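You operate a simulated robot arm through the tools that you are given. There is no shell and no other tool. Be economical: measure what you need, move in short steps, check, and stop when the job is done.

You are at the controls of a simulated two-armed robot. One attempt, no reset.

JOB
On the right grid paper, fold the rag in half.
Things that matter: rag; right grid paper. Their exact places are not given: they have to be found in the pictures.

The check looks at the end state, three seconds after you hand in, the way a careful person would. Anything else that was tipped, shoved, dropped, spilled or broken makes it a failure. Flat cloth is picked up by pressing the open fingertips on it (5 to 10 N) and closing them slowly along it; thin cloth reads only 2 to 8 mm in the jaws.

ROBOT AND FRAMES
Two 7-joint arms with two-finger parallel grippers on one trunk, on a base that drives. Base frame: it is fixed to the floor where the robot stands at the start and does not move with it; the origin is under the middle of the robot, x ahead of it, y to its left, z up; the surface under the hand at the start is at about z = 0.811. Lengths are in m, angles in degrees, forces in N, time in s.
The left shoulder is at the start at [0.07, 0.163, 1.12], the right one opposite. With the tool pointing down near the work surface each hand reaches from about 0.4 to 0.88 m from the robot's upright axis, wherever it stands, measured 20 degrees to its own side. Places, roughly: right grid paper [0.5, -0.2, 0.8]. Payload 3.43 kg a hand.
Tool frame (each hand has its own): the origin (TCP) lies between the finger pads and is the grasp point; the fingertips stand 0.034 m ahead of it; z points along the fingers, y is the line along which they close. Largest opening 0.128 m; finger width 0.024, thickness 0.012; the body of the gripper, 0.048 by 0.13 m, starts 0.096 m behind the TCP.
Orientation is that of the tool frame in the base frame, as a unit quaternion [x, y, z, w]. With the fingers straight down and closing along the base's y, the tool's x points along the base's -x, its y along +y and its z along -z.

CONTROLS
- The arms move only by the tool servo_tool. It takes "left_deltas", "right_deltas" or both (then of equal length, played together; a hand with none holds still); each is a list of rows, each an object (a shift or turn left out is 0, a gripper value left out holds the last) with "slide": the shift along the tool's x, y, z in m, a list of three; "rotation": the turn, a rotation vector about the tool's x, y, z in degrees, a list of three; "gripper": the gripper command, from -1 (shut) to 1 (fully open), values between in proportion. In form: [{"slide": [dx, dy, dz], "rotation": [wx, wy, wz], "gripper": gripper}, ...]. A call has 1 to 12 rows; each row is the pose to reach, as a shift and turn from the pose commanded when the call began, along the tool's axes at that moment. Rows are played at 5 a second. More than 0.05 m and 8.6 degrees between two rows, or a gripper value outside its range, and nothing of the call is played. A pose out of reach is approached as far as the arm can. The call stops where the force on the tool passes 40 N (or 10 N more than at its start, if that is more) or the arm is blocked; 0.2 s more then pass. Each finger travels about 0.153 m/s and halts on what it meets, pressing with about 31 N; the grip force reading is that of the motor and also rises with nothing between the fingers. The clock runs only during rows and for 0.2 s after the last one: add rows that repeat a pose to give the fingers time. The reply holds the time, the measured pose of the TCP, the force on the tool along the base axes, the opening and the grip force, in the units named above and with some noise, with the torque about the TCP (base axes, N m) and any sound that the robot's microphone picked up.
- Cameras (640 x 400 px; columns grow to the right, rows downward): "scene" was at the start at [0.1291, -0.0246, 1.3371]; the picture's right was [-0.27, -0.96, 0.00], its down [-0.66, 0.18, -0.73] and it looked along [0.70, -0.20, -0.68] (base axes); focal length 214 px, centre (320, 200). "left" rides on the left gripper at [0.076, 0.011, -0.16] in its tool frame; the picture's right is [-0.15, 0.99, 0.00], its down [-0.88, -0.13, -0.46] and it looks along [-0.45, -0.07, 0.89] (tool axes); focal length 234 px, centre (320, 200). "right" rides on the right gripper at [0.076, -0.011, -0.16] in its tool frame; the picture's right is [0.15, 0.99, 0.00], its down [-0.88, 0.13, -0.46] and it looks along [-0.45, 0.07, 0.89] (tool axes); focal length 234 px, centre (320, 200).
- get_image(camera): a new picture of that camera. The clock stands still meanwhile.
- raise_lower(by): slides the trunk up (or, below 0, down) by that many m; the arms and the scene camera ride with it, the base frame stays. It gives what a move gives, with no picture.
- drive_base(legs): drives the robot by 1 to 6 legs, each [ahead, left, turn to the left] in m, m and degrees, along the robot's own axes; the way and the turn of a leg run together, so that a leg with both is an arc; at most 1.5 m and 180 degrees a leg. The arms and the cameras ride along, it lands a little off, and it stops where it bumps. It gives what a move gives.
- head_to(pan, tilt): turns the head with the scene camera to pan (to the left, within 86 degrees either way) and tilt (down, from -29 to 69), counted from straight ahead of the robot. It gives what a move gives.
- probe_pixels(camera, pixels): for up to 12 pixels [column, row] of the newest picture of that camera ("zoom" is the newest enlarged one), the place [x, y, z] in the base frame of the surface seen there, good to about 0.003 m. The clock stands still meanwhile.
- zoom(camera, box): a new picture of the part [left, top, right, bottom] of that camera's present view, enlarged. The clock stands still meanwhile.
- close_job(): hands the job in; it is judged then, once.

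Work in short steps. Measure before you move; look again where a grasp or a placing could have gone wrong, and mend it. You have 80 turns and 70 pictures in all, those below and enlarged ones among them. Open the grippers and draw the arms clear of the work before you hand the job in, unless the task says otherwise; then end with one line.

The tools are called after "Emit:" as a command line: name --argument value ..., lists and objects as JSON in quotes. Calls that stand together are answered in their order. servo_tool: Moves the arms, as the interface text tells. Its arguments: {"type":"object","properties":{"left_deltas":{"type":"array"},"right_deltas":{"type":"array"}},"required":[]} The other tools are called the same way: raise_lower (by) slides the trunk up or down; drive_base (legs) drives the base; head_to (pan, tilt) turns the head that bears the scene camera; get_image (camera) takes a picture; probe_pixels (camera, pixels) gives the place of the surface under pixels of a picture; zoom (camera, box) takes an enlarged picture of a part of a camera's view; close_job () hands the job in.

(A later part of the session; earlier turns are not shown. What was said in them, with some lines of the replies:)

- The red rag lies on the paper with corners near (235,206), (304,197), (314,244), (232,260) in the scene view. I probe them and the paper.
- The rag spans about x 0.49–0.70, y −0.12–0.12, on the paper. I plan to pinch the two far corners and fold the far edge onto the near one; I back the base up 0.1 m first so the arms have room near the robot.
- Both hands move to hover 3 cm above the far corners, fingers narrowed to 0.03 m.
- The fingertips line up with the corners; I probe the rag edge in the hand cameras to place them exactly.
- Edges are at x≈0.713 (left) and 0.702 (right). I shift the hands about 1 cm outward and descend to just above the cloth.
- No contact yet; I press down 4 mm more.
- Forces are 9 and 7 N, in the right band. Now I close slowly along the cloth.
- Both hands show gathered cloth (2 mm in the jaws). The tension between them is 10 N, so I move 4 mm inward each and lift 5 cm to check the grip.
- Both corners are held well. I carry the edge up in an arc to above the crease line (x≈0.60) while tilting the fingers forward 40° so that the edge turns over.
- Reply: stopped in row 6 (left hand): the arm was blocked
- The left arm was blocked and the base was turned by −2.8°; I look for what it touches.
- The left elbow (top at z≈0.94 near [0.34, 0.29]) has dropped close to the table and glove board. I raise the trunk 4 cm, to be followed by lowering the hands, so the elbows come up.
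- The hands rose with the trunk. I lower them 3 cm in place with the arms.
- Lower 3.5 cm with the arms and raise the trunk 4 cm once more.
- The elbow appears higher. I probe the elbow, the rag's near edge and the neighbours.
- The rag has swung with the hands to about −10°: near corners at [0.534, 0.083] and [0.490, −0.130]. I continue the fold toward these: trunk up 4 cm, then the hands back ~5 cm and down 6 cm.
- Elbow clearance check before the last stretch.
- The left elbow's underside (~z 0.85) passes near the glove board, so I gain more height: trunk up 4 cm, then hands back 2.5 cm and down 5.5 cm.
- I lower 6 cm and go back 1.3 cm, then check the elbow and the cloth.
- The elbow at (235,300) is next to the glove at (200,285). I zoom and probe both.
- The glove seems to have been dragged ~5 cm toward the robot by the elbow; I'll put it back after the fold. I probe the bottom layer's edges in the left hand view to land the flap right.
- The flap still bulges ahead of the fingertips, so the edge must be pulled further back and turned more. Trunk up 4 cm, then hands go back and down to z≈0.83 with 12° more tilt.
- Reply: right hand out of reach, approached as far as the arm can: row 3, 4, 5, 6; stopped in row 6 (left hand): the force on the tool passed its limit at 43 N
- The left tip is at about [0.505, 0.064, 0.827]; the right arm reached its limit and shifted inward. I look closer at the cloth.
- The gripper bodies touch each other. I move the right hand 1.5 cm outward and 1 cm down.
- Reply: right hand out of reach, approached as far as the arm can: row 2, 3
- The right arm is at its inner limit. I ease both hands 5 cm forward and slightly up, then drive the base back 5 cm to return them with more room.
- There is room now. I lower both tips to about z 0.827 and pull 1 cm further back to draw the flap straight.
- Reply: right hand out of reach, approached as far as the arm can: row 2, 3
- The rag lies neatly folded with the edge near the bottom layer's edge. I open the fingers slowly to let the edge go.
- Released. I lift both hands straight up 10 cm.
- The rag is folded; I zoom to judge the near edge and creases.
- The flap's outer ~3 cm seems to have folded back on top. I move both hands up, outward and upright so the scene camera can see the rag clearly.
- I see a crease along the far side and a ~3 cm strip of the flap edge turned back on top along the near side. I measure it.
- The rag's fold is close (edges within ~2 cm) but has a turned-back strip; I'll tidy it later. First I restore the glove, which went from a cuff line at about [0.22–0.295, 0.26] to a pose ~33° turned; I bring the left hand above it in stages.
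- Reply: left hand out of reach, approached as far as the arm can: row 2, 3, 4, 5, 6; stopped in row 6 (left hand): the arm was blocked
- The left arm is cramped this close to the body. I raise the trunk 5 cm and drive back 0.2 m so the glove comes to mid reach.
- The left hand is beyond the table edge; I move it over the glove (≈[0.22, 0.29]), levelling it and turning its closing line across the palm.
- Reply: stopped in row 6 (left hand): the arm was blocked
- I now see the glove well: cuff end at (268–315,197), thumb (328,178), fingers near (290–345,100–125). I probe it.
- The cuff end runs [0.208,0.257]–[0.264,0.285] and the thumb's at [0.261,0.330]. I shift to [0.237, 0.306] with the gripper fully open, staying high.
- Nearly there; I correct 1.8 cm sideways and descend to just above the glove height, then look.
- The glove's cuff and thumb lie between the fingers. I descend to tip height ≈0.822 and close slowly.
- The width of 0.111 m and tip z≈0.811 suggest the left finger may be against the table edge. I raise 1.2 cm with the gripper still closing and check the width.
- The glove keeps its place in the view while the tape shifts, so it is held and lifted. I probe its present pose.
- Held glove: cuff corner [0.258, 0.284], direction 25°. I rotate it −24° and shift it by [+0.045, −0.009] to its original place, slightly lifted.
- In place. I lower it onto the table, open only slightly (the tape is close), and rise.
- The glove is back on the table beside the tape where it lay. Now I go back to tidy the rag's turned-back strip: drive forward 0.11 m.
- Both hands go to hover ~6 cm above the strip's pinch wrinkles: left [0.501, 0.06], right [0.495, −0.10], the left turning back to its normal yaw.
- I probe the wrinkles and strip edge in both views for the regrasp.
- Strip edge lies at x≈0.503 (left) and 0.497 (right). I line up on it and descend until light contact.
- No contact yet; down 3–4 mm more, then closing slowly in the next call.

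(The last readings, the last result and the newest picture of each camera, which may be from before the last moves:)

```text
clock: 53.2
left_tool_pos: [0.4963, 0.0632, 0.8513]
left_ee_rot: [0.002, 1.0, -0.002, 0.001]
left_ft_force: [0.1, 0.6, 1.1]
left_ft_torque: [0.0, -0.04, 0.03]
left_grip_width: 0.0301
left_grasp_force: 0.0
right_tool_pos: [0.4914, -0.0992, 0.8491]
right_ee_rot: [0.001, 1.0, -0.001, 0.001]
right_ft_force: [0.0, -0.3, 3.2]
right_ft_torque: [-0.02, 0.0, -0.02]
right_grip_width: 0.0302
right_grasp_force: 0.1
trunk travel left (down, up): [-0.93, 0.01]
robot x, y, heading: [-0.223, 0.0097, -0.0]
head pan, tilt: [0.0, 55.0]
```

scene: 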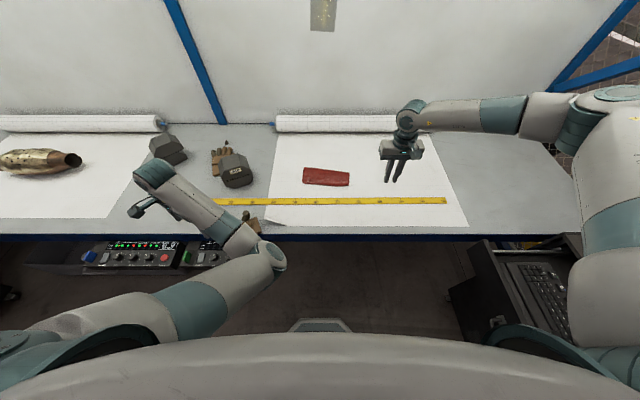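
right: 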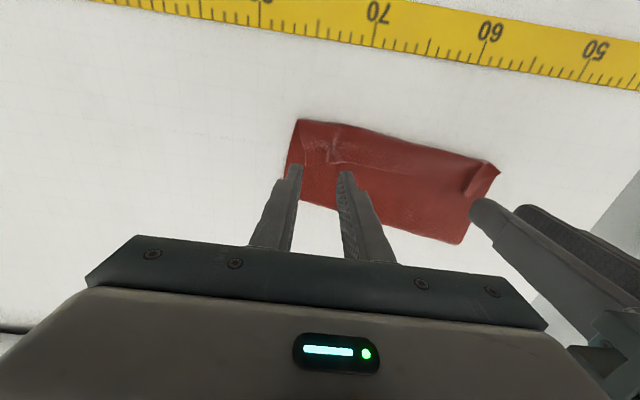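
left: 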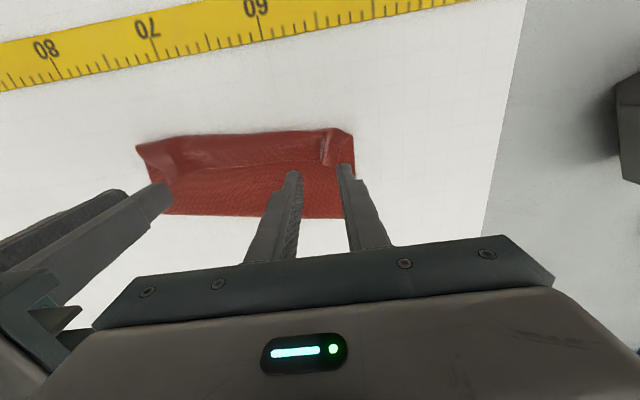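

Contact begins (1 and 3 N). I press slightly more (left 2 mm, right 1 mm) and close slowly.

Emit:
servo_tool --left_deltas '[{"slide": [0, 0, 0.002]}, {"slide": [0, 0, 0.002], "gripper": -0.6}, {"slide": [0, 0, 0.002], "gripper": -0.66}, {"slide": [0, 0, 0.002], "gripper": -0.72}, {"slide": [0, 0, 0.002], "gripper": -0.78}, {"slide": [0, 0, 0.002], "gripper": -0.84}, {"slide": [0, 0, 0.002], "gripper": -0.9}, {"slide": [0, 0, 0.002], "gripper": -1}, {"slide": [0, 0, 0.002], "gripper": -1}, {"slide": [0, -0.002, -0.01], "gripper": -1}, {"slide": [0, -0.002, -0.03], "gripper": -1}]' --right_deltas '[{"slide": [0, 0, 0.001]}, {"slide": [0, 0, 0.001], "gripper": -0.6}, {"slide": [0, 0, 0.001], "gripper": -0.66}, {"slide": [0, 0, 0.001], "gripper": -0.72}, {"slide": [0, 0, 0.001], "gripper": -0.78}, {"slide": [0, 0, 0.001], "gripper": -0.84}, {"slide": [0, 0, 0.001], "gripper": -0.9}, {"slide": [0, 0, 0.001], "gripper": -1}, {"slide": [0, 0, 0.001], "gripper": -1}, {"slide": [0, 0.002, -0.01], "gripper": -1}, {"slide": [0, 0.002, -0.03], "gripper": -1}]'

Emit:
get_image --camera "left"

```text
clock: 55.6
left_tool_pos: [0.4967, 0.0606, 0.8807]
left_ee_rot: [0.001, 1.0, -0.002, 0.001]
left_ft_force: [0.5, -6.3, 0.4]
left_ft_torque: [-0.21, 0.01, 0.04]
left_grip_width: 0.002
left_grasp_force: 30.6
right_tool_pos: [0.489, -0.0978, 0.8784]
right_ee_rot: [0.001, 1.0, 0.0, 0.001]
right_ft_force: [0.0, 6.0, -0.3]
right_ft_torque: [0.23, -0.04, 0.0]
right_grip_width: 0.0031
right_grasp_force: 31.2
trunk travel left (down, up): [-0.93, 0.01]
robot x, y, heading: [-0.2214, 0.0041, 0.1]
head pan, tilt: [0.0, 55.0]
```

```text
10 pictures are left
```

left: 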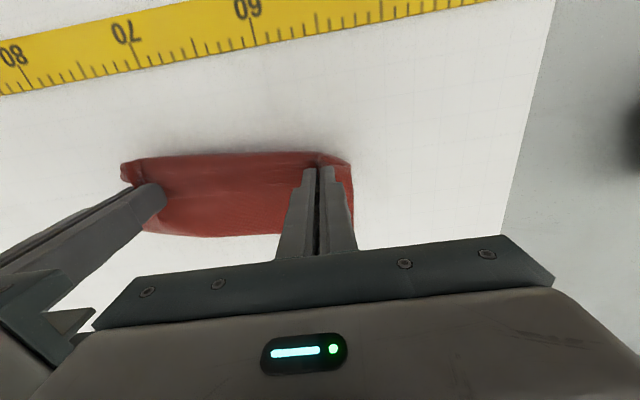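

Both hold cloth (6 N tension between hands). I ease inward 3 mm each and lift 7 cm while moving 3 cm forward to unroll the flap, then look.

Emit:
servo_tool --left_deltas '[{"slide": [-0.006, -0.003, -0.014]}, {"slide": [-0.012, -0.004, -0.028]}, {"slide": [-0.018, -0.004, -0.042]}, {"slide": [-0.024, -0.004, -0.056]}, {"slide": [-0.03, -0.004, -0.07]}, {"slide": [-0.03, -0.004, -0.07]}]' --right_deltas '[{"slide": [-0.006, 0.003, -0.014]}, {"slide": [-0.012, 0.004, -0.028]}, {"slide": [-0.018, 0.004, -0.042]}, {"slide": [-0.024, 0.004, -0.056]}, {"slide": [-0.03, 0.004, -0.07]}, {"slide": [-0.03, 0.004, -0.07]}]'

Emit:
get_image --camera "left"

```text
clock: 57.0
left_tool_pos: [0.5264, 0.0567, 0.9502]
left_ee_rot: [0.003, 1.0, -0.002, 0.0]
left_ft_force: [0.6, -0.2, -0.2]
left_ft_torque: [0.03, 0.0, 0.02]
left_grip_width: 0.0018
left_grasp_force: 31.2
right_tool_pos: [0.5205, -0.0923, 0.9478]
right_ee_rot: [0.0, 1.0, -0.001, 0.0]
right_ft_force: [0.1, -0.3, -0.8]
right_ft_torque: [0.0, -0.01, -0.02]
right_grip_width: 0.0028
right_grasp_force: 30.6
trunk travel left (down, up): [-0.93, 0.01]
robot x, y, heading: [-0.2207, 0.0091, 0.0]
head pan, tilt: [0.0, 55.0]
```

```text
9 pictures are left
```

left: 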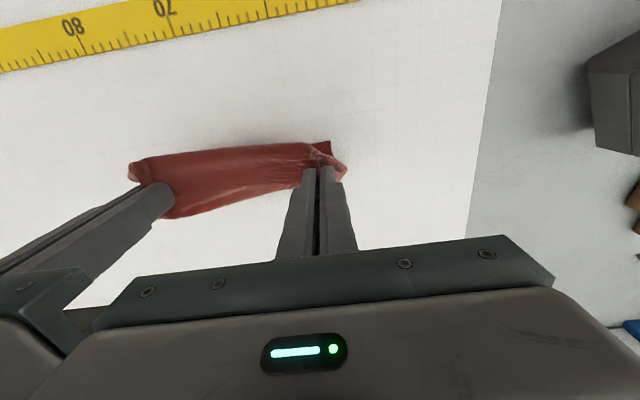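

I probe this view (free) to see where the bottom layer and the hanging flap are.

Emit:
probe_pixels --camera "left" --pixels '[[328, 145], [250, 147], [200, 155], [150, 160], [135, 170], [240, 170], [270, 180], [200, 200], [175, 215], [230, 200], [290, 160], [340, 172]]'

Emit:
zoom --camera "left" --box '[110, 120, 370, 250]'

```text
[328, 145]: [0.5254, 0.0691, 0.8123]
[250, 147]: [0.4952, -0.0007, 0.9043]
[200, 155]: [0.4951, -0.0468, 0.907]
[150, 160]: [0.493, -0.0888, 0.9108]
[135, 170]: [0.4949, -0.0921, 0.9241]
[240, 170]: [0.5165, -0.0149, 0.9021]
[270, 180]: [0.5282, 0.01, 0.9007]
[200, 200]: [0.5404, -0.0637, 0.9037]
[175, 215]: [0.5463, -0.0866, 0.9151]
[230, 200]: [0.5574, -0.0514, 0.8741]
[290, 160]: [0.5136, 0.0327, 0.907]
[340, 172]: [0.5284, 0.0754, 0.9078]
```

```text
2.46 times, centred on (240, 185) of left
```

zoom: 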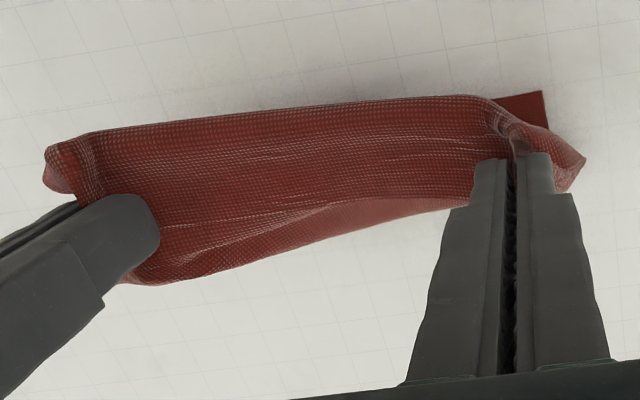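

The pinched strip lies level at z≈0.905 with the flap dropping from its near side. I tilt both hands forward 40° while carrying the tips 3.5 cm ahead so that the flap hangs from the edge.

Emit:
servo_tool --left_deltas '[{"slide": [-0.003, 0, -0.002], "rotation": [0, -8, 0]}, {"slide": [-0.006, 0, -0.004], "rotation": [0, -16, 0]}, {"slide": [-0.009, 0, -0.004], "rotation": [0, -24, 0]}, {"slide": [-0.011, 0, -0.004], "rotation": [0, -32, 0]}, {"slide": [-0.013, 0, -0.004], "rotation": [0, -40, 0]}, {"slide": [-0.013, 0, -0.004], "rotation": [0, -40, 0]}]' --right_deltas '[{"slide": [-0.003, 0, -0.002], "rotation": [0, -8, 0]}, {"slide": [-0.006, 0, -0.004], "rotation": [0, -16, 0]}, {"slide": [-0.009, 0, -0.004], "rotation": [0, -24, 0]}, {"slide": [-0.011, 0, -0.004], "rotation": [0, -32, 0]}, {"slide": [-0.013, 0, -0.004], "rotation": [0, -40, 0]}, {"slide": [-0.013, 0, -0.004], "rotation": [0, -40, 0]}]'

Emit:
zoom --camera "scene" --box '[260, 120, 420, 220]'

```text
clock: 58.4
left_tool_pos: [0.5404, 0.0562, 0.9533]
left_ee_rot: [0.001, 0.94, -0.002, 0.342]
left_ft_force: [-0.7, -0.4, 0.6]
left_ft_torque: [0.01, -0.01, -0.02]
left_grip_width: 0.0022
left_grasp_force: 30.9
right_tool_pos: [0.5333, -0.0936, 0.9511]
right_ee_rot: [0.001, 0.94, -0.001, 0.342]
right_ft_force: [0.6, 0.3, 0.3]
right_ft_torque: [-0.03, -0.04, -0.02]
right_grip_width: 0.0032
right_grasp_force: 31.1
trunk travel left (down, up): [-0.93, 0.01]
robot x, y, heading: [-0.2224, 0.01, 0.2]
head pan, tilt: [0.0, 55.0]
```

```text
4.00 times, centred on (340, 170) of scene
```

zoom: 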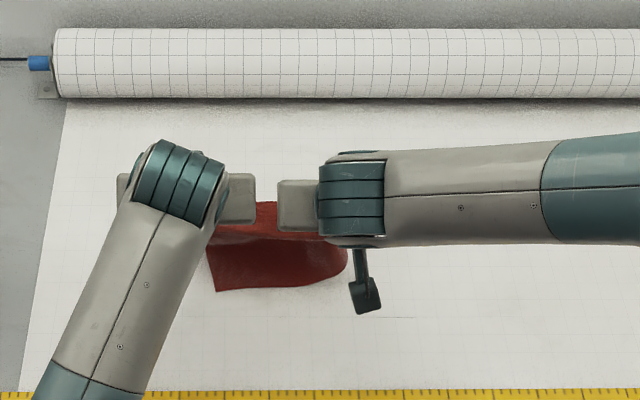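

I probe the bottom layer's near edge here.

Emit:
probe_pixels --camera "zoom" --pixels '[[217, 290], [250, 288], [300, 283], [325, 277], [340, 270], [346, 255], [230, 255], [280, 255], [320, 250], [210, 262], [265, 235], [265, 215]]'

Emit:
zoom --camera "right" --box '[230, 60, 550, 260]'

```text
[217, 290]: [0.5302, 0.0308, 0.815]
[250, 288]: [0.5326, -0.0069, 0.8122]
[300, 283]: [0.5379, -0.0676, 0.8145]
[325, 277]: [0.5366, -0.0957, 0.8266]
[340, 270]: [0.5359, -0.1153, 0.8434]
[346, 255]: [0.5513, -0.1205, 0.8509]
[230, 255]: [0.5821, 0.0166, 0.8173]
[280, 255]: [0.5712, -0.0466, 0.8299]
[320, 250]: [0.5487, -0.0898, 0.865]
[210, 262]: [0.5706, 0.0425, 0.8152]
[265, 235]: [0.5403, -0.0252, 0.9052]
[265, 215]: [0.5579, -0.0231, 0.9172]
```

```text
2.00 times, centred on (390, 160) of right
```

zoom: 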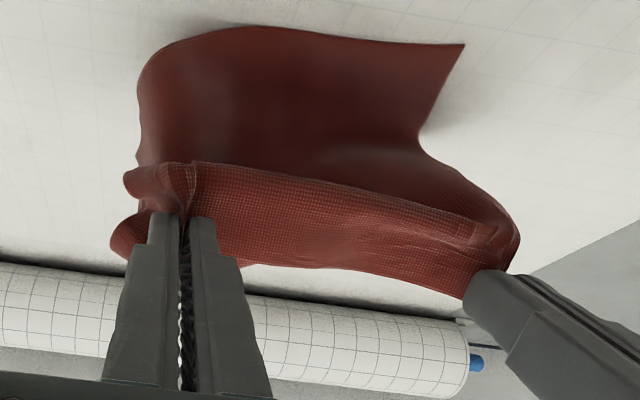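

The right hand seems to hold the near-right corner together with the flap corner, so those corners coincide; the near-left corner is on the paper at [0.530, 0.031]. I lay the edge down with both hands shifted ~6 cm to the right so the flap corner meets the near-left corner and the bottom straightens.

Emit:
servo_tool --left_deltas '[{"slide": [0.0118, -0.0093, 0.0069], "rotation": [0, -2, 0]}, {"slide": [0.0236, -0.0187, 0.0138], "rotation": [0, -4, 0]}, {"slide": [0.0354, -0.028, 0.0207], "rotation": [0, -6, 0]}, {"slide": [0.0473, -0.0373, 0.0276], "rotation": [0, -8, 0]}, {"slide": [0.0591, -0.0467, 0.0344], "rotation": [0, -10, 0]}, {"slide": [0.0709, -0.056, 0.0413], "rotation": [0, -12, 0]}, {"slide": [0.0827, -0.056, 0.0482], "rotation": [0, -12, 0]}, {"slide": [0.0827, -0.056, 0.0482], "rotation": [0, -12, 0]}]' --right_deltas '[{"slide": [0.0103, -0.0102, 0.0078], "rotation": [0, -2, 0]}, {"slide": [0.0206, -0.0203, 0.0157], "rotation": [0, -4, 0]}, {"slide": [0.0309, -0.0305, 0.0235], "rotation": [0, -6, 0]}, {"slide": [0.0413, -0.0407, 0.0313], "rotation": [0, -8, 0]}, {"slide": [0.0516, -0.0508, 0.0391], "rotation": [0, -10, 0]}, {"slide": [0.0619, -0.061, 0.047], "rotation": [0, -12, 0]}, {"slide": [0.0722, -0.061, 0.0548], "rotation": [0, -12, 0]}, {"slide": [0.0722, -0.061, 0.0548], "rotation": [0, -12, 0]}]'

Emit:
zoom --camera "right" --box '[230, 60, 630, 310]'

```text
clock: 59.7
left_tool_pos: [0.5509, 0.0591, 0.9078]
left_ee_rot: [0.005, 0.89, 0.028, 0.456]
left_ft_force: [-4.1, -20.9, 0.6]
left_ft_torque: [-0.51, 0.08, -0.62]
left_grip_width: 0.002
left_grasp_force: 31.6
right_tool_pos: [0.5237, -0.1082, 0.9162]
right_ee_rot: [-0.007, 0.92, 0.011, 0.391]
right_ft_force: [5.4, 21.1, -0.8]
right_ft_torque: [0.54, -0.11, 0.45]
right_grip_width: 0.0029
right_grasp_force: 30.8
right hand out of reach, approached as far as the arm can: row 4, 5, 6
trunk travel left (down, up): [-0.93, 0.01]
robot x, y, heading: [-0.2255, 0.0032, -0.1]
head pan, tilt: [0.0, 55.0]
stopped in row 6 (left hand): the force on the tool passed its limit at 44 N (the readings are from after the stop); the commanded pose is now the measured one
```

```text
1.60 times, centred on (430, 185) of right
```

zoom: 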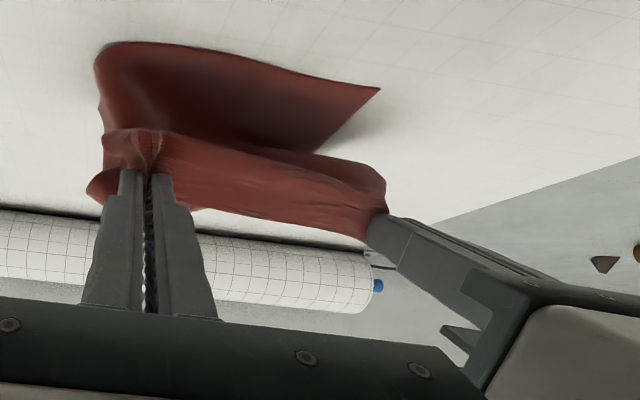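

The arms couldn't make the sideways shift and pulled the cloth taut (21 N). I relax the left hand inward 1.5 cm and use the base to move both hands 5 cm to the right.

Emit:
servo_tool --left_deltas '[{"slide": [0, -0.008, 0]}, {"slide": [0, -0.016, 0]}, {"slide": [0, -0.016, 0]}]'

Emit:
drive_base --legs '[[0, -0.045, 0]]'

```text
clock: 60.2
left_tool_pos: [0.5497, 0.0646, 0.9009]
left_ee_rot: [0.011, 0.889, 0.038, 0.456]
left_ft_force: [-4.7, -18.6, 2.1]
left_ft_torque: [-0.49, 0.05, -0.58]
left_grip_width: 0.0019
left_grasp_force: 30.5
right_tool_pos: [0.5224, -0.1016, 0.9178]
right_ee_rot: [-0.01, 0.921, 0.018, 0.389]
right_ft_force: [3.7, 19.2, -1.6]
right_ft_torque: [0.54, -0.06, 0.39]
right_grip_width: 0.0028
right_grasp_force: 31.2
trunk travel left (down, up): [-0.93, 0.01]
robot x, y, heading: [-0.2228, 0.004, 0.0]
head pan, tilt: [0.0, 55.0]
stopped in row 2 (right hand): the force on the tool passed its limit at 42 N (the readings are from after the stop); the commanded pose is now the measured one
```

```text
clock: 61.1
left_tool_pos: [0.5486, 0.0263, 0.9004]
left_ee_rot: [0.006, 0.89, 0.039, 0.455]
left_ft_force: [-6.6, -29.2, 2.0]
left_ft_torque: [-0.79, 0.08, -0.91]
left_grip_width: 0.0017
left_grasp_force: 31.2
right_tool_pos: [0.522, -0.1405, 0.9179]
right_ee_rot: [-0.011, 0.92, 0.014, 0.391]
right_ft_force: [6.4, 30.1, -2.0]
right_ft_torque: [0.75, -0.11, 0.58]
right_grip_width: 0.0029
right_grasp_force: 31.3
trunk travel left (down, up): [-0.93, 0.01]
robot x, y, heading: [-0.2242, -0.0378, 0.3]
head pan, tilt: [0.0, 55.0]
```

Tension is 30 N; I bring the two hands toward each other in small rows.

Emit:
servo_tool --left_deltas '[{"slide": [0, -0.003, 0]}, {"slide": [0, -0.006, 0]}, {"slide": [0, -0.009, 0]}, {"slide": [0, -0.009, 0]}]' --right_deltas '[{"slide": [0, 0.003, 0]}, {"slide": [0, 0.006, 0]}, {"slide": [0, 0.009, 0]}, {"slide": [0, 0.009, 0]}]'

```text
clock: 62.1
left_tool_pos: [0.551, 0.0348, 0.8951]
left_ee_rot: [0.013, 0.888, 0.055, 0.455]
left_ft_force: [-7.7, -32.7, 3.9]
left_ft_torque: [-0.91, 0.11, -0.97]
left_grip_width: 0.0016
left_grasp_force: 30.8
right_tool_pos: [0.5228, -0.1317, 0.9174]
right_ee_rot: [-0.012, 0.921, 0.019, 0.389]
right_ft_force: [7.4, 32.9, -4.8]
right_ft_torque: [0.88, -0.11, 0.65]
right_grip_width: 0.0033
right_grasp_force: 30.4
trunk travel left (down, up): [-0.93, 0.01]
robot x, y, heading: [-0.222, -0.0363, 0.1]
head pan, tilt: [0.0, 55.0]
```

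The left arm seems wrist-limited at this tilt. I move the right hand inward and take 8° of tilt off the left.

Emit:
servo_tool --left_deltas '[{"rotation": [0, 3, 0]}, {"rotation": [0, 6, 0]}, {"rotation": [0, 8, 0]}, {"rotation": [0, 8, 0]}]' --right_deltas '[{"slide": [0, 0.005, 0]}, {"slide": [0, 0.01, 0]}, {"slide": [0, 0.015, 0]}, {"slide": [0, 0.015, 0]}]'

Emit:
get_image --camera "scene"

```text
clock: 63.1
left_tool_pos: [0.553, 0.0371, 0.897]
left_ee_rot: [0.006, 0.918, 0.057, 0.393]
left_ft_force: [-2.5, -13.1, 2.1]
left_ft_torque: [-0.44, 0.0, -0.31]
left_grip_width: 0.0018
left_grasp_force: 31.3
right_tool_pos: [0.5232, -0.1218, 0.9181]
right_ee_rot: [-0.008, 0.921, 0.015, 0.389]
right_ft_force: [2.1, 13.2, -1.9]
right_ft_torque: [0.35, -0.06, 0.25]
right_grip_width: 0.0029
right_grasp_force: 30.8
trunk travel left (down, up): [-0.93, 0.01]
robot x, y, heading: [-0.2217, -0.0433, -0.2]
head pan, tilt: [0.0, 55.0]
```

```text
4 pictures are left
```

scene: 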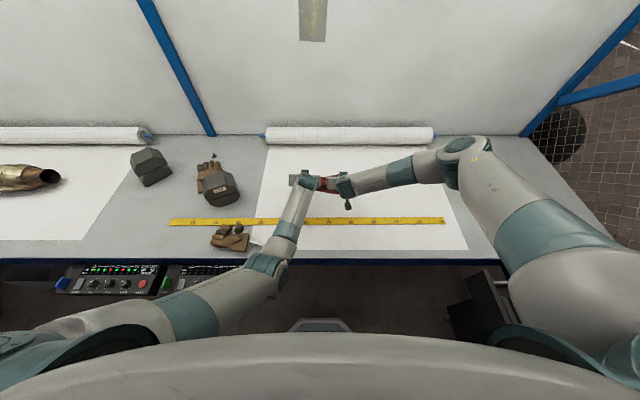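

Tension is down to 13 N. I probe the visible red around (310–330,178–190) to find the bottom layer.

Emit:
probe_pixels --camera "scene" --pixels '[[316, 190], [320, 190], [325, 190], [330, 192], [335, 192], [318, 193], [323, 193], [328, 186], [322, 186], [322, 180], [326, 180], [316, 186]]'

```text
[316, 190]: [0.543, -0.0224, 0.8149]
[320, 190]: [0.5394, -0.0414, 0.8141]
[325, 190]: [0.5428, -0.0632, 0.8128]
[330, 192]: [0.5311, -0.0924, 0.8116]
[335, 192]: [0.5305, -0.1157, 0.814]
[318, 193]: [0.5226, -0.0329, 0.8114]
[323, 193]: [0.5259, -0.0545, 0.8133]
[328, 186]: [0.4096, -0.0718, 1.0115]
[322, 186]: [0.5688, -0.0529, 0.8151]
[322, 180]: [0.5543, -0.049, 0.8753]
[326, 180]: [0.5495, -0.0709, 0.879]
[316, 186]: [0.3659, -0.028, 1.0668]
```

The bottom's near edge is at x≈0.535. I shift the base right another 3 cm, then lower both tips to the paper at that line.

Emit:
drive_base --legs '[[0, -0.03, 0]]'

Emit:
servo_tool --left_deltas '[{"slide": [0.0123, 0, 0]}, {"slide": [0.0246, 0, 0]}, {"slide": [0.037, 0, 0]}, {"slide": [0.0493, 0, 0]}, {"slide": [0.0616, 0, 0.001]}, {"slide": [0.0616, 0, 0.001]}]' --right_deltas '[{"slide": [0.0112, 0.001, 0.0075]}, {"slide": [0.0223, 0.002, 0.0149]}, {"slide": [0.0335, 0.003, 0.0224]}, {"slide": [0.0446, 0.004, 0.0298]}, {"slide": [0.0558, 0.004, 0.0373]}, {"slide": [0.0558, 0.004, 0.0373]}]'

```text
clock: 64.0
left_tool_pos: [0.5542, 0.0142, 0.8974]
left_ee_rot: [0.002, 0.917, 0.054, 0.395]
left_ft_force: [-2.4, -9.1, 1.3]
left_ft_torque: [-0.39, 0.02, -0.3]
left_grip_width: 0.0018
left_grasp_force: 31.1
right_tool_pos: [0.5214, -0.1454, 0.9181]
right_ee_rot: [-0.012, 0.921, 0.014, 0.389]
right_ft_force: [2.8, 10.0, -0.8]
right_ft_torque: [0.17, -0.01, 0.13]
right_grip_width: 0.0028
right_grasp_force: 30.8
trunk travel left (down, up): [-0.93, 0.01]
robot x, y, heading: [-0.2199, -0.0678, 0.0]
head pan, tilt: [0.0, 55.0]
```

```text
clock: 64.8
left_tool_pos: [0.5521, 0.0304, 0.8957]
left_ee_rot: [0.001, 0.909, 0.066, 0.412]
left_ft_force: [-6.3, -21.5, -2.7]
left_ft_torque: [-0.54, 0.2, -0.63]
left_grip_width: 0.0019
left_grasp_force: 30.9
right_tool_pos: [0.5141, -0.1325, 0.8825]
right_ee_rot: [-0.015, 0.92, 0.026, 0.391]
right_ft_force: [6.6, 20.6, 2.6]
right_ft_torque: [0.62, -0.19, 0.42]
right_grip_width: 0.0031
right_grasp_force: 30.9
trunk travel left (down, up): [-0.93, 0.01]
robot x, y, heading: [-0.2224, -0.0673, 0.3]
head pan, tilt: [0.0, 55.0]
stopped in row 4 (left hand): the force on the tool passed its limit at 43 N (the readings are from after the stop); the commanded pose is now the measured one
```

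The left arm resists moving back at this posture, so I'll use trunk and base instead: first ease the right hand inward, then lower the trunk 3 cm.

Emit:
servo_tool --right_deltas '[{"slide": [0, 0.005, 0]}, {"slide": [0, 0.01, 0]}, {"slide": [0, 0.012, 0]}, {"slide": [0, 0.012, 0]}]'

Emit:
raise_lower --by -0.03

Emit:
servo_tool --left_deltas '[{"slide": [0.004, -0.002, -0.004], "rotation": [0, 3, 0]}, {"slide": [0.009, -0.004, -0.009], "rotation": [0, 6, 0]}, {"slide": [0.013, -0.006, -0.013], "rotation": [0, 9, 0]}, {"slide": [0.013, -0.006, -0.013], "rotation": [0, 9, 0]}]'

```text
clock: 65.8
left_tool_pos: [0.5521, 0.0323, 0.896]
left_ee_rot: [-0.001, 0.909, 0.068, 0.411]
left_ft_force: [-3.4, -10.5, -1.0]
left_ft_torque: [-0.29, 0.12, -0.29]
left_grip_width: 0.0014
left_grasp_force: 31.0
right_tool_pos: [0.5142, -0.1258, 0.8805]
right_ee_rot: [-0.013, 0.92, 0.022, 0.392]
right_ft_force: [2.8, 11.2, 1.0]
right_ft_torque: [0.33, -0.13, 0.17]
right_grip_width: 0.0031
right_grasp_force: 30.9
trunk travel left (down, up): [-0.93, 0.01]
robot x, y, heading: [-0.2227, -0.0677, 0.3]
head pan, tilt: [0.0, 55.0]
```

```text
clock: 66.6
left_tool_pos: [0.5508, 0.0324, 0.8659]
left_ee_rot: [0.0, 0.909, 0.067, 0.411]
left_ft_force: [-2.4, -9.0, -0.8]
left_ft_torque: [-0.23, 0.08, -0.27]
left_grip_width: 0.0017
left_grasp_force: 30.9
right_tool_pos: [0.5133, -0.1251, 0.85]
right_ee_rot: [-0.013, 0.92, 0.022, 0.391]
right_ft_force: [2.2, 8.7, 0.9]
right_ft_torque: [0.24, -0.11, 0.18]
right_grip_width: 0.003
right_grasp_force: 31.3
trunk travel left (down, up): [-0.9, 0.04]
robot x, y, heading: [-0.2224, -0.0675, 0.1]
head pan, tilt: [0.0, 55.0]
```

```text
clock: 67.6
left_tool_pos: [0.5349, 0.0438, 0.8591]
left_ee_rot: [-0.005, 0.938, 0.079, 0.338]
left_ft_force: [-3.8, -25.8, -0.5]
left_ft_torque: [-0.77, 0.11, -0.55]
left_grip_width: 0.0018
left_grasp_force: 31.0
right_tool_pos: [0.5129, -0.1234, 0.8504]
right_ee_rot: [-0.014, 0.92, 0.024, 0.39]
right_ft_force: [3.2, 25.5, 2.2]
right_ft_torque: [0.72, -0.13, 0.56]
right_grip_width: 0.003
right_grasp_force: 30.9
trunk travel left (down, up): [-0.9, 0.04]
robot x, y, heading: [-0.2241, -0.0627, 0.3]
head pan, tilt: [0.0, 55.0]
```

Tips are now near the paper: left [0.557, 0.044, 0.833], right [0.537, −0.123, 0.827]. I relax the tension and look at the rag with the right camera.

Emit:
servo_tool --right_deltas '[{"slide": [0, 0.005, 0]}, {"slide": [0, 0.01, 0]}, {"slide": [0, 0.015, 0]}, {"slide": [0, 0.015, 0]}]'

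Emit:
get_image --camera "right"

```text
clock: 68.6
left_tool_pos: [0.5369, 0.0455, 0.8628]
left_ee_rot: [-0.007, 0.937, 0.079, 0.34]
left_ft_force: [-0.3, -3.3, -0.1]
left_ft_torque: [-0.11, 0.03, -0.09]
left_grip_width: 0.0019
left_grasp_force: 31.4
right_tool_pos: [0.5137, -0.1117, 0.8493]
right_ee_rot: [-0.013, 0.92, 0.022, 0.391]
right_ft_force: [0.5, 3.0, 0.6]
right_ft_torque: [0.05, 0.01, 0.03]
right_grip_width: 0.003
right_grasp_force: 30.8
trunk travel left (down, up): [-0.9, 0.04]
robot x, y, heading: [-0.2204, -0.0679, 0.2]
head pan, tilt: [0.0, 55.0]
```

```text
3 pictures are left
```

right: 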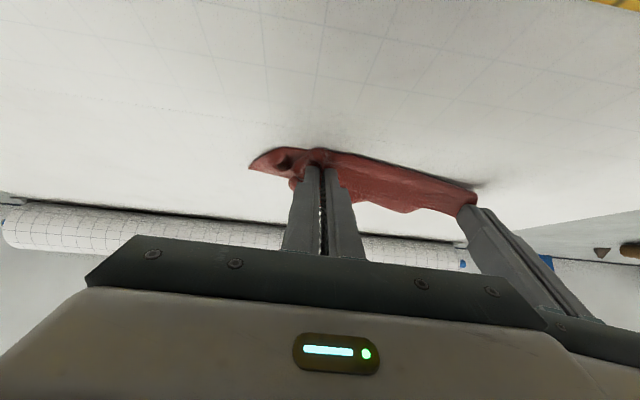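

I probe the rag outline in this view.

Emit:
probe_pixels --camera "right" --pixels '[[254, 165], [270, 155], [285, 165], [300, 152], [295, 183], [340, 158], [400, 172], [470, 190], [400, 205], [440, 205], [350, 185], [370, 180]]'

```text
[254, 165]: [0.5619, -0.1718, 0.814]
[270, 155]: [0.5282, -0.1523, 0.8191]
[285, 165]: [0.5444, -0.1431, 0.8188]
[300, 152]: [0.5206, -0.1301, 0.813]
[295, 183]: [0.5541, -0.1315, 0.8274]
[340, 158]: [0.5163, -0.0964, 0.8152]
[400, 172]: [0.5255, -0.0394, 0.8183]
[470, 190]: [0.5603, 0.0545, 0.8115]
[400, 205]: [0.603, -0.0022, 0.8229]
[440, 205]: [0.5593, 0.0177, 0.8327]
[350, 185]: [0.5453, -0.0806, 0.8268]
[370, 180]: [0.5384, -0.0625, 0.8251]
```

I release both hands slowly, then rise straight up with the arms.

Emit:
servo_tool --left_deltas '[{"gripper": -0.9}, {"gripper": -0.75}, {"gripper": -0.6}, {"gripper": -0.6}, {"slide": [-0.013, 0, -0.015]}, {"slide": [-0.032, 0, -0.038]}, {"slide": [-0.051, 0, -0.061]}, {"slide": [-0.07, 0, -0.084]}]' --right_deltas '[{"gripper": -0.9}, {"gripper": -0.75}, {"gripper": -0.6}, {"gripper": -0.6}, {"slide": [-0.0144, 0, -0.0139]}, {"slide": [-0.036, 0, -0.0347]}, {"slide": [-0.0576, 0, -0.0556]}, {"slide": [-0.079, 0, -0.0765]}]'

```text
clock: 70.6
left_tool_pos: [0.5389, 0.0787, 0.96]
left_ee_rot: [-0.01, 0.935, 0.112, 0.336]
left_ft_force: [0.8, -0.1, -0.2]
left_ft_torque: [0.05, 0.0, 0.02]
left_grip_width: 0.0259
left_grasp_force: 0.1
right_tool_pos: [0.5133, -0.1134, 0.9596]
right_ee_rot: [-0.014, 0.92, 0.024, 0.391]
right_ft_force: [0.6, -0.7, 0.4]
right_ft_torque: [0.0, -0.02, 0.02]
right_grip_width: 0.0254
right_grasp_force: 0.1
trunk travel left (down, up): [-0.9, 0.04]
robot x, y, heading: [-0.2235, -0.0658, 0.2]
head pan, tilt: [0.0, 55.0]
stopped in row 8 (left hand): the arm was blocked; the commanded pose is now the measured one
```

Released. I spread the hands outward and upright so the scene camera can see.

Emit:
servo_tool --left_deltas '[{"slide": [-0.006, 0.025, -0.005], "rotation": [0, 6, 0]}, {"slide": [-0.012, 0.05, -0.01], "rotation": [0, 12, 0]}, {"slide": [-0.018, 0.075, -0.015], "rotation": [0, 18, 0]}, {"slide": [-0.024, 0.1, -0.02], "rotation": [0, 24, 0]}, {"slide": [-0.03, 0.125, -0.025], "rotation": [0, 30, 0]}, {"slide": [-0.036, 0.15, -0.03], "rotation": [0, 36, 0]}, {"slide": [-0.036, 0.17, -0.03], "rotation": [0, 38, 0]}]' --right_deltas '[{"slide": [-0.006, -0.025, -0.005], "rotation": [0, 6, 0]}, {"slide": [-0.012, -0.05, -0.01], "rotation": [0, 12, 0]}, {"slide": [-0.018, -0.075, -0.015], "rotation": [0, 18, 0]}, {"slide": [-0.024, -0.1, -0.02], "rotation": [0, 24, 0]}, {"slide": [-0.03, -0.125, -0.025], "rotation": [0, 30, 0]}, {"slide": [-0.036, -0.15, -0.03], "rotation": [0, 36, 0]}, {"slide": [-0.036, -0.17, -0.03], "rotation": [0, 44, 0]}]'

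Emit:
zoom --camera "scene" --box '[270, 140, 390, 215]'

```text
clock: 72.2
left_tool_pos: [0.5317, 0.2344, 1.0374]
left_ee_rot: [-0.046, 0.994, 0.102, 0.011]
left_ft_force: [0.4, 0.5, 0.1]
left_ft_torque: [0.0, -0.01, 0.03]
left_grip_width: 0.0255
left_grasp_force: 0.1
right_tool_pos: [0.5231, -0.2834, 1.0]
right_ee_rot: [-0.021, 1.0, 0.017, 0.016]
right_ft_force: [0.1, 0.9, -0.8]
right_ft_torque: [0.02, -0.01, 0.02]
right_grip_width: 0.0254
right_grasp_force: 0.0
trunk travel left (down, up): [-0.9, 0.04]
robot x, y, heading: [-0.2206, -0.0653, -0.1]
head pan, tilt: [0.0, 55.0]
```

```text
5.33 times, centred on (330, 178) of scene
```

zoom: 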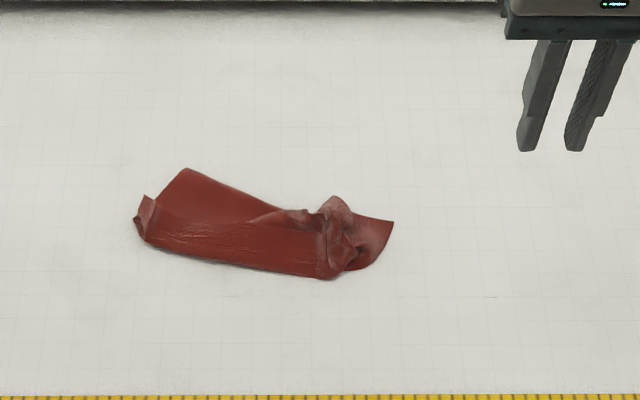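

The right half is crumpled now. I probe the shape thoroughly (probing is free) before mending.

Emit:
probe_pixels --camera "zoom" --pixels '[[147, 198], [185, 170], [147, 238], [235, 190], [285, 208], [335, 200], [340, 225], [330, 275], [390, 223], [365, 265], [240, 260], [250, 222]]'

```text
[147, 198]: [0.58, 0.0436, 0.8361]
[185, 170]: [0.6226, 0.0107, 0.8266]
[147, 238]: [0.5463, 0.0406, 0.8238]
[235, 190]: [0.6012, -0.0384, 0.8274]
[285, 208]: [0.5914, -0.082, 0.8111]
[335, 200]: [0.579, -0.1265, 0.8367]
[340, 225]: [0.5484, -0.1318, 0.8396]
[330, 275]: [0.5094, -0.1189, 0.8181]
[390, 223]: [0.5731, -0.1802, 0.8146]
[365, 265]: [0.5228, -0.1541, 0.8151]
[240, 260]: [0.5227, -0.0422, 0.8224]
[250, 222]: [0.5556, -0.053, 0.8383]
```

The crease side is full width (−0.18), but the near-right corners are bunched in a lump at ≈[0.54, −0.13]. I'll take the lump with the right hand and pull it outward to straighten; first hover.

Emit:
servo_tool --right_deltas '[{"slide": [-0.0043, 0.031, 0.02], "rotation": [0.4, 0.4, 0.5], "gripper": -0.2}, {"slide": [-0.0086, 0.062, 0.04], "rotation": [0.8, 0.8, 1]}, {"slide": [-0.013, 0.093, 0.06], "rotation": [1.2, 1.2, 1.5]}, {"slide": [-0.0172, 0.124, 0.08], "rotation": [1.6, 1.5, 2]}, {"slide": [-0.0215, 0.154, 0.1], "rotation": [2, 1.8, 2.4]}, {"slide": [-0.0215, 0.154, 0.1], "rotation": [2, 1.8, 2.4]}]'

Emit:
get_image --camera "right"

```text
clock: 73.6
left_tool_pos: [0.5312, 0.2328, 1.0392]
left_ee_rot: [-0.046, 0.994, 0.103, 0.014]
left_ft_force: [0.1, -0.5, 1.1]
left_ft_torque: [0.05, 0.0, -0.01]
left_grip_width: 0.0254
left_grasp_force: 0.0
right_tool_pos: [0.5403, -0.1267, 0.907]
right_ee_rot: [0.0, 1.0, 0.001, 0.003]
right_ft_force: [0.0, -0.1, 0.6]
right_ft_torque: [0.01, 0.01, 0.0]
right_grip_width: 0.0511
right_grasp_force: 0.1
trunk travel left (down, up): [-0.9, 0.04]
robot x, y, heading: [-0.2221, -0.0656, 0.1]
head pan, tilt: [0.0, 55.0]
```

```text
1 pictures are left
```

right: 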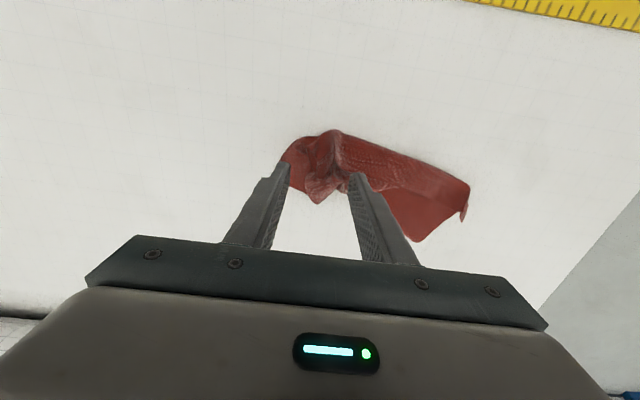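

I probe the lump between the fingers.

Emit:
probe_pixels --camera "right" --pixels '[[333, 135], [335, 155], [325, 175], [318, 195], [340, 180], [310, 150], [295, 160], [350, 150], [370, 150], [400, 170], [465, 185], [415, 238]]'

```text
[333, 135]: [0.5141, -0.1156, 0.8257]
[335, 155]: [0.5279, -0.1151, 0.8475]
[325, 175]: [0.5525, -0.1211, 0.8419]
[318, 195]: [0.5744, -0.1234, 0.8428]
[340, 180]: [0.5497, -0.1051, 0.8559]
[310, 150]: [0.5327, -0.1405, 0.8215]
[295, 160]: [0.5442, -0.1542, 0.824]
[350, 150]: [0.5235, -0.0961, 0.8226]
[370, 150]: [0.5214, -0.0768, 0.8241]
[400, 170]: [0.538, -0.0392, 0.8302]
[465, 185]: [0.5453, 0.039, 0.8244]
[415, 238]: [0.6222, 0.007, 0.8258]
```

The lump is a pleat running along x at y≈−0.116, up to z 0.856. I'll straddle it with the fingers, press lightly on the cloth on both sides and open slowly to spread it flat.

Emit:
servo_tool --right_deltas '[{"slide": [0.004, 0.01, 0.015]}, {"slide": [0.004, 0.01, 0.035]}, {"slide": [0.004, 0.01, 0.049]}, {"slide": [0.004, 0.01, 0.052]}, {"slide": [0.004, 0.01, 0.055]}, {"slide": [0.004, 0.01, 0.055]}]'

```text
clock: 75.0
left_tool_pos: [0.5309, 0.2339, 1.0378]
left_ee_rot: [-0.046, 0.994, 0.103, 0.011]
left_ft_force: [0.3, 0.9, -1.0]
left_ft_torque: [0.02, -0.01, 0.04]
left_grip_width: 0.0256
left_grasp_force: 0.1
right_tool_pos: [0.5204, -0.1209, 0.859]
right_ee_rot: [0.0, 1.0, -0.001, 0.002]
right_ft_force: [-0.5, 0.3, -0.3]
right_ft_torque: [0.03, 0.02, -0.02]
right_grip_width: 0.0512
right_grasp_force: 0.0
right hand out of reach, approached as far as the arm can: row 1, 2, 3, 4, 5, 6
trunk travel left (down, up): [-0.9, 0.04]
robot x, y, heading: [-0.222, -0.0686, 0.2]
head pan, tilt: [0.0, 55.0]
```

The right arm is near its inner limit since the base stands 7 cm to the right; I rise, move the base left 7 cm, and bring the hand back over the pleat.

Emit:
servo_tool --right_deltas '[{"slide": [0, 0, -0.03]}, {"slide": [0, 0, -0.06]}]'

Emit:
drive_base --legs '[[0, 0.07, 0]]'

```text
clock: 75.6
left_tool_pos: [0.5312, 0.2336, 1.0391]
left_ee_rot: [-0.047, 0.994, 0.102, 0.012]
left_ft_force: [-1.0, -0.8, -0.5]
left_ft_torque: [0.0, -0.02, 0.02]
left_grip_width: 0.0256
left_grasp_force: 0.0
right_tool_pos: [0.5202, -0.1207, 0.9192]
right_ee_rot: [0.0, 1.0, -0.001, 0.002]
right_ft_force: [0.3, 0.7, -0.1]
right_ft_torque: [0.01, -0.01, 0.03]
right_grip_width: 0.0512
right_grasp_force: 0.1
trunk travel left (down, up): [-0.9, 0.04]
robot x, y, heading: [-0.2179, -0.0662, 0.2]
head pan, tilt: [0.0, 55.0]
```

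```text
clock: 76.6
left_tool_pos: [0.5316, 0.2974, 1.0408]
left_ee_rot: [-0.044, 0.994, 0.104, 0.013]
left_ft_force: [-0.6, -0.7, 0.1]
left_ft_torque: [0.06, 0.03, -0.01]
left_grip_width: 0.0254
left_grasp_force: 0.0
right_tool_pos: [0.5199, -0.0562, 0.9168]
right_ee_rot: [0.002, 1.0, 0.001, 0.002]
right_ft_force: [-0.5, 0.0, -1.8]
right_ft_torque: [0.05, -0.01, 0.02]
right_grip_width: 0.0513
right_grasp_force: 0.1
trunk travel left (down, up): [-0.9, 0.04]
robot x, y, heading: [-0.2258, 0.0023, 0.1]
head pan, tilt: [0.0, 55.0]
```

Now over to [0.545, −0.117] and down to contact height.

Emit:
servo_tool --right_deltas '[{"slide": [-0.012, -0.03, 0]}, {"slide": [-0.025, -0.061, 0]}, {"slide": [-0.025, -0.061, 0]}, {"slide": [-0.025, -0.061, 0.03]}, {"slide": [-0.025, -0.061, 0.055]}, {"slide": [-0.025, -0.061, 0.062]}, {"slide": [-0.025, -0.061, 0.067]}, {"slide": [-0.025, -0.061, 0.067]}]'

```text
clock: 78.4
left_tool_pos: [0.531, 0.2996, 1.0394]
left_ee_rot: [-0.045, 0.994, 0.103, 0.013]
left_ft_force: [0.3, 0.0, -0.1]
left_ft_torque: [-0.01, -0.01, -0.03]
left_grip_width: 0.0256
left_grasp_force: 0.0
right_tool_pos: [0.5349, -0.116, 0.8617]
right_ee_rot: [0.002, 1.0, -0.002, 0.002]
right_ft_force: [0.7, 0.4, 0.4]
right_ft_torque: [-0.03, -0.02, 0.02]
right_grip_width: 0.0512
right_grasp_force: 0.0
right hand out of reach, approached as far as the arm can: row 5, 6, 7, 8
trunk travel left (down, up): [-0.9, 0.04]
robot x, y, heading: [-0.2215, 0.0028, 0.4]
head pan, tilt: [0.0, 55.0]
```

That's the outer reach limit caused by the high trunk. I raise both hands 11 cm and lower the trunk 12 cm.

Emit:
servo_tool --left_deltas '[{"slide": [0, 0, -0.04]}, {"slide": [0, 0, -0.08]}, {"slide": [0, 0, -0.11]}, {"slide": [0, 0, -0.11]}]' --right_deltas '[{"slide": [0, 0, -0.04]}, {"slide": [0, 0, -0.08]}, {"slide": [0, 0, -0.13]}, {"slide": [0, 0, -0.13]}]'

Emit:
raise_lower --by -0.12

```text
clock: 79.4
left_tool_pos: [0.5297, 0.2791, 1.1464]
left_ee_rot: [-0.043, 0.994, 0.102, 0.012]
left_ft_force: [0.2, 0.5, 1.0]
left_ft_torque: [-0.01, 0.0, 0.01]
left_grip_width: 0.0253
left_grasp_force: 0.1
right_tool_pos: [0.5337, -0.116, 0.9943]
right_ee_rot: [0.002, 1.0, -0.001, 0.003]
right_ft_force: [0.0, 0.4, 0.9]
right_ft_torque: [-0.01, 0.0, -0.02]
right_grip_width: 0.051
right_grasp_force: 0.0
trunk travel left (down, up): [-0.9, 0.04]
robot x, y, heading: [-0.2216, -0.0001, 0.1]
head pan, tilt: [0.0, 55.0]
```

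```text
clock: 80.9
left_tool_pos: [0.5296, 0.2782, 1.0269]
left_ee_rot: [-0.044, 0.994, 0.103, 0.013]
left_ft_force: [0.3, -0.4, 0.2]
left_ft_torque: [0.0, -0.03, 0.0]
left_grip_width: 0.0255
left_grasp_force: 0.0
right_tool_pos: [0.5338, -0.1168, 0.8741]
right_ee_rot: [0.001, 1.0, -0.002, 0.002]
right_ft_force: [0.3, 0.0, -0.5]
right_ft_torque: [0.0, 0.0, -0.01]
right_grip_width: 0.0513
right_grasp_force: 0.0
trunk travel left (down, up): [-0.78, 0.16]
robot x, y, heading: [-0.2192, 0.0026, -0.1]
head pan, tilt: [0.0, 55.0]
```

Now I lower 2.4 cm around the pleat, pressing lightly.

Emit:
servo_tool --right_deltas '[{"slide": [-0.008, 0.002, 0.01]}, {"slide": [-0.008, 0.002, 0.018]}, {"slide": [-0.008, 0.002, 0.022]}, {"slide": [-0.008, 0.002, 0.024]}, {"slide": [-0.008, 0.002, 0.024]}]'

```text
clock: 82.1
left_tool_pos: [0.5288, 0.2783, 1.026]
left_ee_rot: [-0.044, 0.994, 0.102, 0.013]
left_ft_force: [0.8, -0.8, 0.1]
left_ft_torque: [0.01, -0.02, -0.04]
left_grip_width: 0.0257
left_grasp_force: 0.0
right_tool_pos: [0.5423, -0.1151, 0.8499]
right_ee_rot: [0.002, 1.0, -0.002, 0.002]
right_ft_force: [0.3, 0.5, 1.3]
right_ft_torque: [0.09, 0.0, 0.03]
right_grip_width: 0.0511
right_grasp_force: 0.0
trunk travel left (down, up): [-0.78, 0.16]
robot x, y, heading: [-0.2217, 0.0062, 0.0]
head pan, tilt: [0.0, 55.0]
```

Contact made. I press 2 mm more and open while shifting the hand outward, so that the right finger draws the bunched corner to the right.

Emit:
servo_tool --right_deltas '[{"slide": [0, 0, 0.002]}, {"slide": [0, -0.003, 0.002], "gripper": -0.1}, {"slide": [0, -0.007, 0.002], "gripper": 0.02}, {"slide": [0, -0.01, 0.002], "gripper": 0.14}, {"slide": [0, -0.014, 0.002], "gripper": 0.26}, {"slide": [0, -0.018, 0.002], "gripper": 0.38}, {"slide": [0, -0.022, 0.002], "gripper": 0.5}, {"slide": [0, -0.026, 0.002], "gripper": 0.62}, {"slide": [0, -0.028, 0.002], "gripper": 0.74}, {"slide": [0, -0.028, 0.002], "gripper": 0.74}]'

Emit:
probe_pixels --camera "right" --pixels '[[335, 155], [325, 175]]'

```text
clock: 84.3
left_tool_pos: [0.5296, 0.2785, 1.0266]
left_ee_rot: [-0.044, 0.994, 0.102, 0.013]
left_ft_force: [-0.8, -0.5, -0.3]
left_ft_torque: [0.02, 0.0, -0.03]
left_grip_width: 0.0255
left_grasp_force: 0.1
right_tool_pos: [0.5407, -0.1418, 0.8486]
right_ee_rot: [0.002, 1.0, -0.002, 0.002]
right_ft_force: [-0.9, 0.4, 2.9]
right_ft_torque: [0.17, 0.02, -0.03]
right_grip_width: 0.1117
right_grasp_force: 0.4
trunk travel left (down, up): [-0.78, 0.16]
robot x, y, heading: [-0.2222, -0.0001, 0.1]
head pan, tilt: [0.0, 55.0]
```

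```text
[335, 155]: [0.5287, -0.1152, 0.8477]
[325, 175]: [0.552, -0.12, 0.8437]
```

One more spreading pass 1.5 cm further ahead, in a single call: rise, narrow around the pleat, come down, open outward, and rise.

Emit:
servo_tool --right_deltas '[{"slide": [0, 0, -0.035], "gripper": 0.3}, {"slide": [-0.018, 0.024, -0.035], "gripper": -0.2}, {"slide": [-0.018, 0.024, -0.015], "gripper": -0.2}, {"slide": [-0.018, 0.024, 0.003], "gripper": -0.2}, {"slide": [-0.018, 0.022, 0.004], "gripper": -0.05}, {"slide": [-0.018, 0.016, 0.004], "gripper": 0.15}, {"slide": [-0.018, 0.01, 0.004], "gripper": 0.35}, {"slide": [-0.018, 0.004, 0.004], "gripper": 0.55}, {"slide": [-0.018, -0.004, 0.004], "gripper": 0.75}, {"slide": [-0.018, -0.004, 0.004], "gripper": 0.75}, {"slide": [-0.018, -0.004, -0.03], "gripper": 0.75}, {"slide": [-0.018, -0.004, -0.06], "gripper": 0.75}]'

```text
clock: 86.9
left_tool_pos: [0.528, 0.2789, 1.0274]
left_ee_rot: [-0.046, 0.994, 0.103, 0.014]
left_ft_force: [-0.3, 0.1, -0.4]
left_ft_torque: [-0.01, -0.06, 0.01]
left_grip_width: 0.0255
left_grasp_force: 0.0
right_tool_pos: [0.558, -0.1482, 0.9091]
right_ee_rot: [0.002, 1.0, -0.002, 0.002]
right_ft_force: [-0.2, -0.4, -0.3]
right_ft_torque: [-0.03, -0.01, 0.01]
right_grip_width: 0.1118
right_grasp_force: 0.0
trunk travel left (down, up): [-0.78, 0.16]
robot x, y, heading: [-0.2209, 0.0015, -0.3]
head pan, tilt: [0.0, 55.0]
```

I use the last picture to judge the rag, from the right hand camera.

Emit:
get_image --camera "right"

Emit:
probe_pixels --camera "right" --pixels '[[340, 150], [350, 170], [345, 190], [330, 160], [365, 150], [310, 160], [300, 170], [360, 190], [400, 160], [440, 170], [420, 220], [480, 185]]'

```text
0 pictures are left
```

right: 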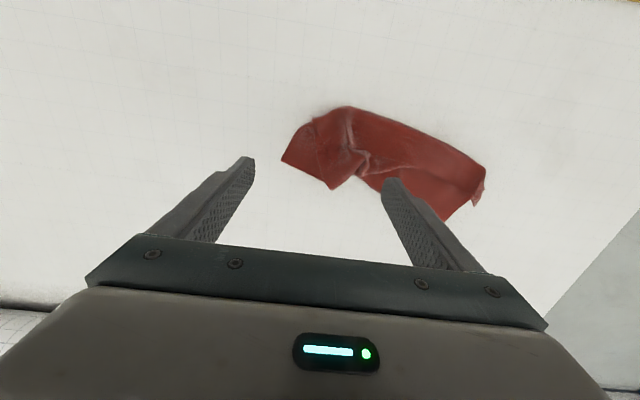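

```text
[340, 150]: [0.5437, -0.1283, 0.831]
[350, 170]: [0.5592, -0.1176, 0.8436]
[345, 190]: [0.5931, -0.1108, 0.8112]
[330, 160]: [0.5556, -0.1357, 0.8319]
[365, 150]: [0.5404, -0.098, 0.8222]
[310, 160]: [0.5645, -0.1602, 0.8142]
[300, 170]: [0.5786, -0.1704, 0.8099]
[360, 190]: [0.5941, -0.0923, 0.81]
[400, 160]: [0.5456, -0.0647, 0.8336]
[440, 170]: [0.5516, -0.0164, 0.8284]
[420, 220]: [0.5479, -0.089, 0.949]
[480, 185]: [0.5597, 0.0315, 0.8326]
```

Much flatter; a low wrinkle remains at y≈−0.12 (z 0.843). One final, slightly firmer spreading pass there.

Emit:
servo_tool --right_deltas '[{"slide": [0, 0.028, 0.01], "gripper": -0.1}, {"slide": [0, 0.028, 0.03], "gripper": -0.25}, {"slide": [0, 0.028, 0.055], "gripper": -0.25}, {"slide": [0, 0.028, 0.0655]}, {"slide": [0, 0.026, 0.0665], "gripper": -0.1}, {"slide": [0, 0.02, 0.0665], "gripper": 0.08}, {"slide": [0, 0.014, 0.0665], "gripper": 0.26}, {"slide": [0, 0.008, 0.0665], "gripper": 0.44}, {"slide": [0, 0.002, 0.0665], "gripper": 0.62}, {"slide": [0, 0.002, 0.0665], "gripper": 0.62}, {"slide": [0, 0.002, 0.03], "gripper": 0.62}, {"slide": [0, 0.002, -0.01], "gripper": 0.62}]'

```text
clock: 89.5
left_tool_pos: [0.5271, 0.2792, 1.028]
left_ee_rot: [-0.045, 0.994, 0.102, 0.014]
left_ft_force: [0.0, -0.1, 0.2]
left_ft_torque: [-0.01, 0.0, 0.0]
left_grip_width: 0.0257
left_grasp_force: 0.0
right_tool_pos: [0.5554, -0.144, 0.9198]
right_ee_rot: [0.002, 1.0, -0.002, 0.003]
right_ft_force: [0.2, -0.8, 0.4]
right_ft_torque: [-0.01, -0.05, 0.01]
right_grip_width: 0.1035
right_grasp_force: 0.0
trunk travel left (down, up): [-0.78, 0.16]
robot x, y, heading: [-0.2213, 0.0039, 0.1]
head pan, tilt: [0.0, 55.0]
```

Now I open both grippers and draw the right hand up and away to the right, clear of the rag.

Emit:
servo_tool --left_deltas '[{"slide": [0, 0, -0.02], "gripper": 0}, {"slide": [0, 0, -0.03], "gripper": 1}, {"slide": [0, 0, -0.03]}, {"slide": [0, 0, -0.03]}, {"slide": [0, 0, -0.03]}, {"slide": [0, 0, -0.03]}]' --right_deltas '[{"slide": [0, 0, -0.04], "gripper": 1}, {"slide": [0, -0.03, -0.07]}, {"slide": [0, -0.07, -0.09]}, {"slide": [0, -0.11, -0.1]}, {"slide": [0, -0.15, -0.1]}, {"slide": [0, -0.15, -0.1]}]'

```text
clock: 90.9
left_tool_pos: [0.5288, 0.2727, 1.0555]
left_ee_rot: [-0.044, 0.994, 0.103, 0.013]
left_ft_force: [0.5, 0.3, 0.0]
left_ft_torque: [-0.04, 0.0, 0.01]
left_grip_width: 0.1282
left_grasp_force: 0.1
right_tool_pos: [0.5594, -0.2927, 1.0181]
right_ee_rot: [0.002, 1.0, -0.001, 0.001]
right_ft_force: [0.1, 0.4, 0.7]
right_ft_torque: [-0.02, 0.01, -0.01]
right_grip_width: 0.1282
right_grasp_force: 0.0
trunk travel left (down, up): [-0.78, 0.16]
robot x, y, heading: [-0.2235, 0.0036, 0.3]
head pan, tilt: [0.0, 55.0]
5 turns are left
```

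Both hands are open and clear, and I have no pictures left, so I hand in.

Emit:
close_job

```text
The job is handed in.
```

The rag is folded roughly in half on the right grid paper, but it isn't a clean fold. When I last saw it, the right end was wrinkled and the near edges didn't line up exactly. I had no pictures left to check the last smoothing pass. My left elbow also dragged the near glove about 5 cm and turned it; I put it back close to its original place, judging that place from the early pictures.
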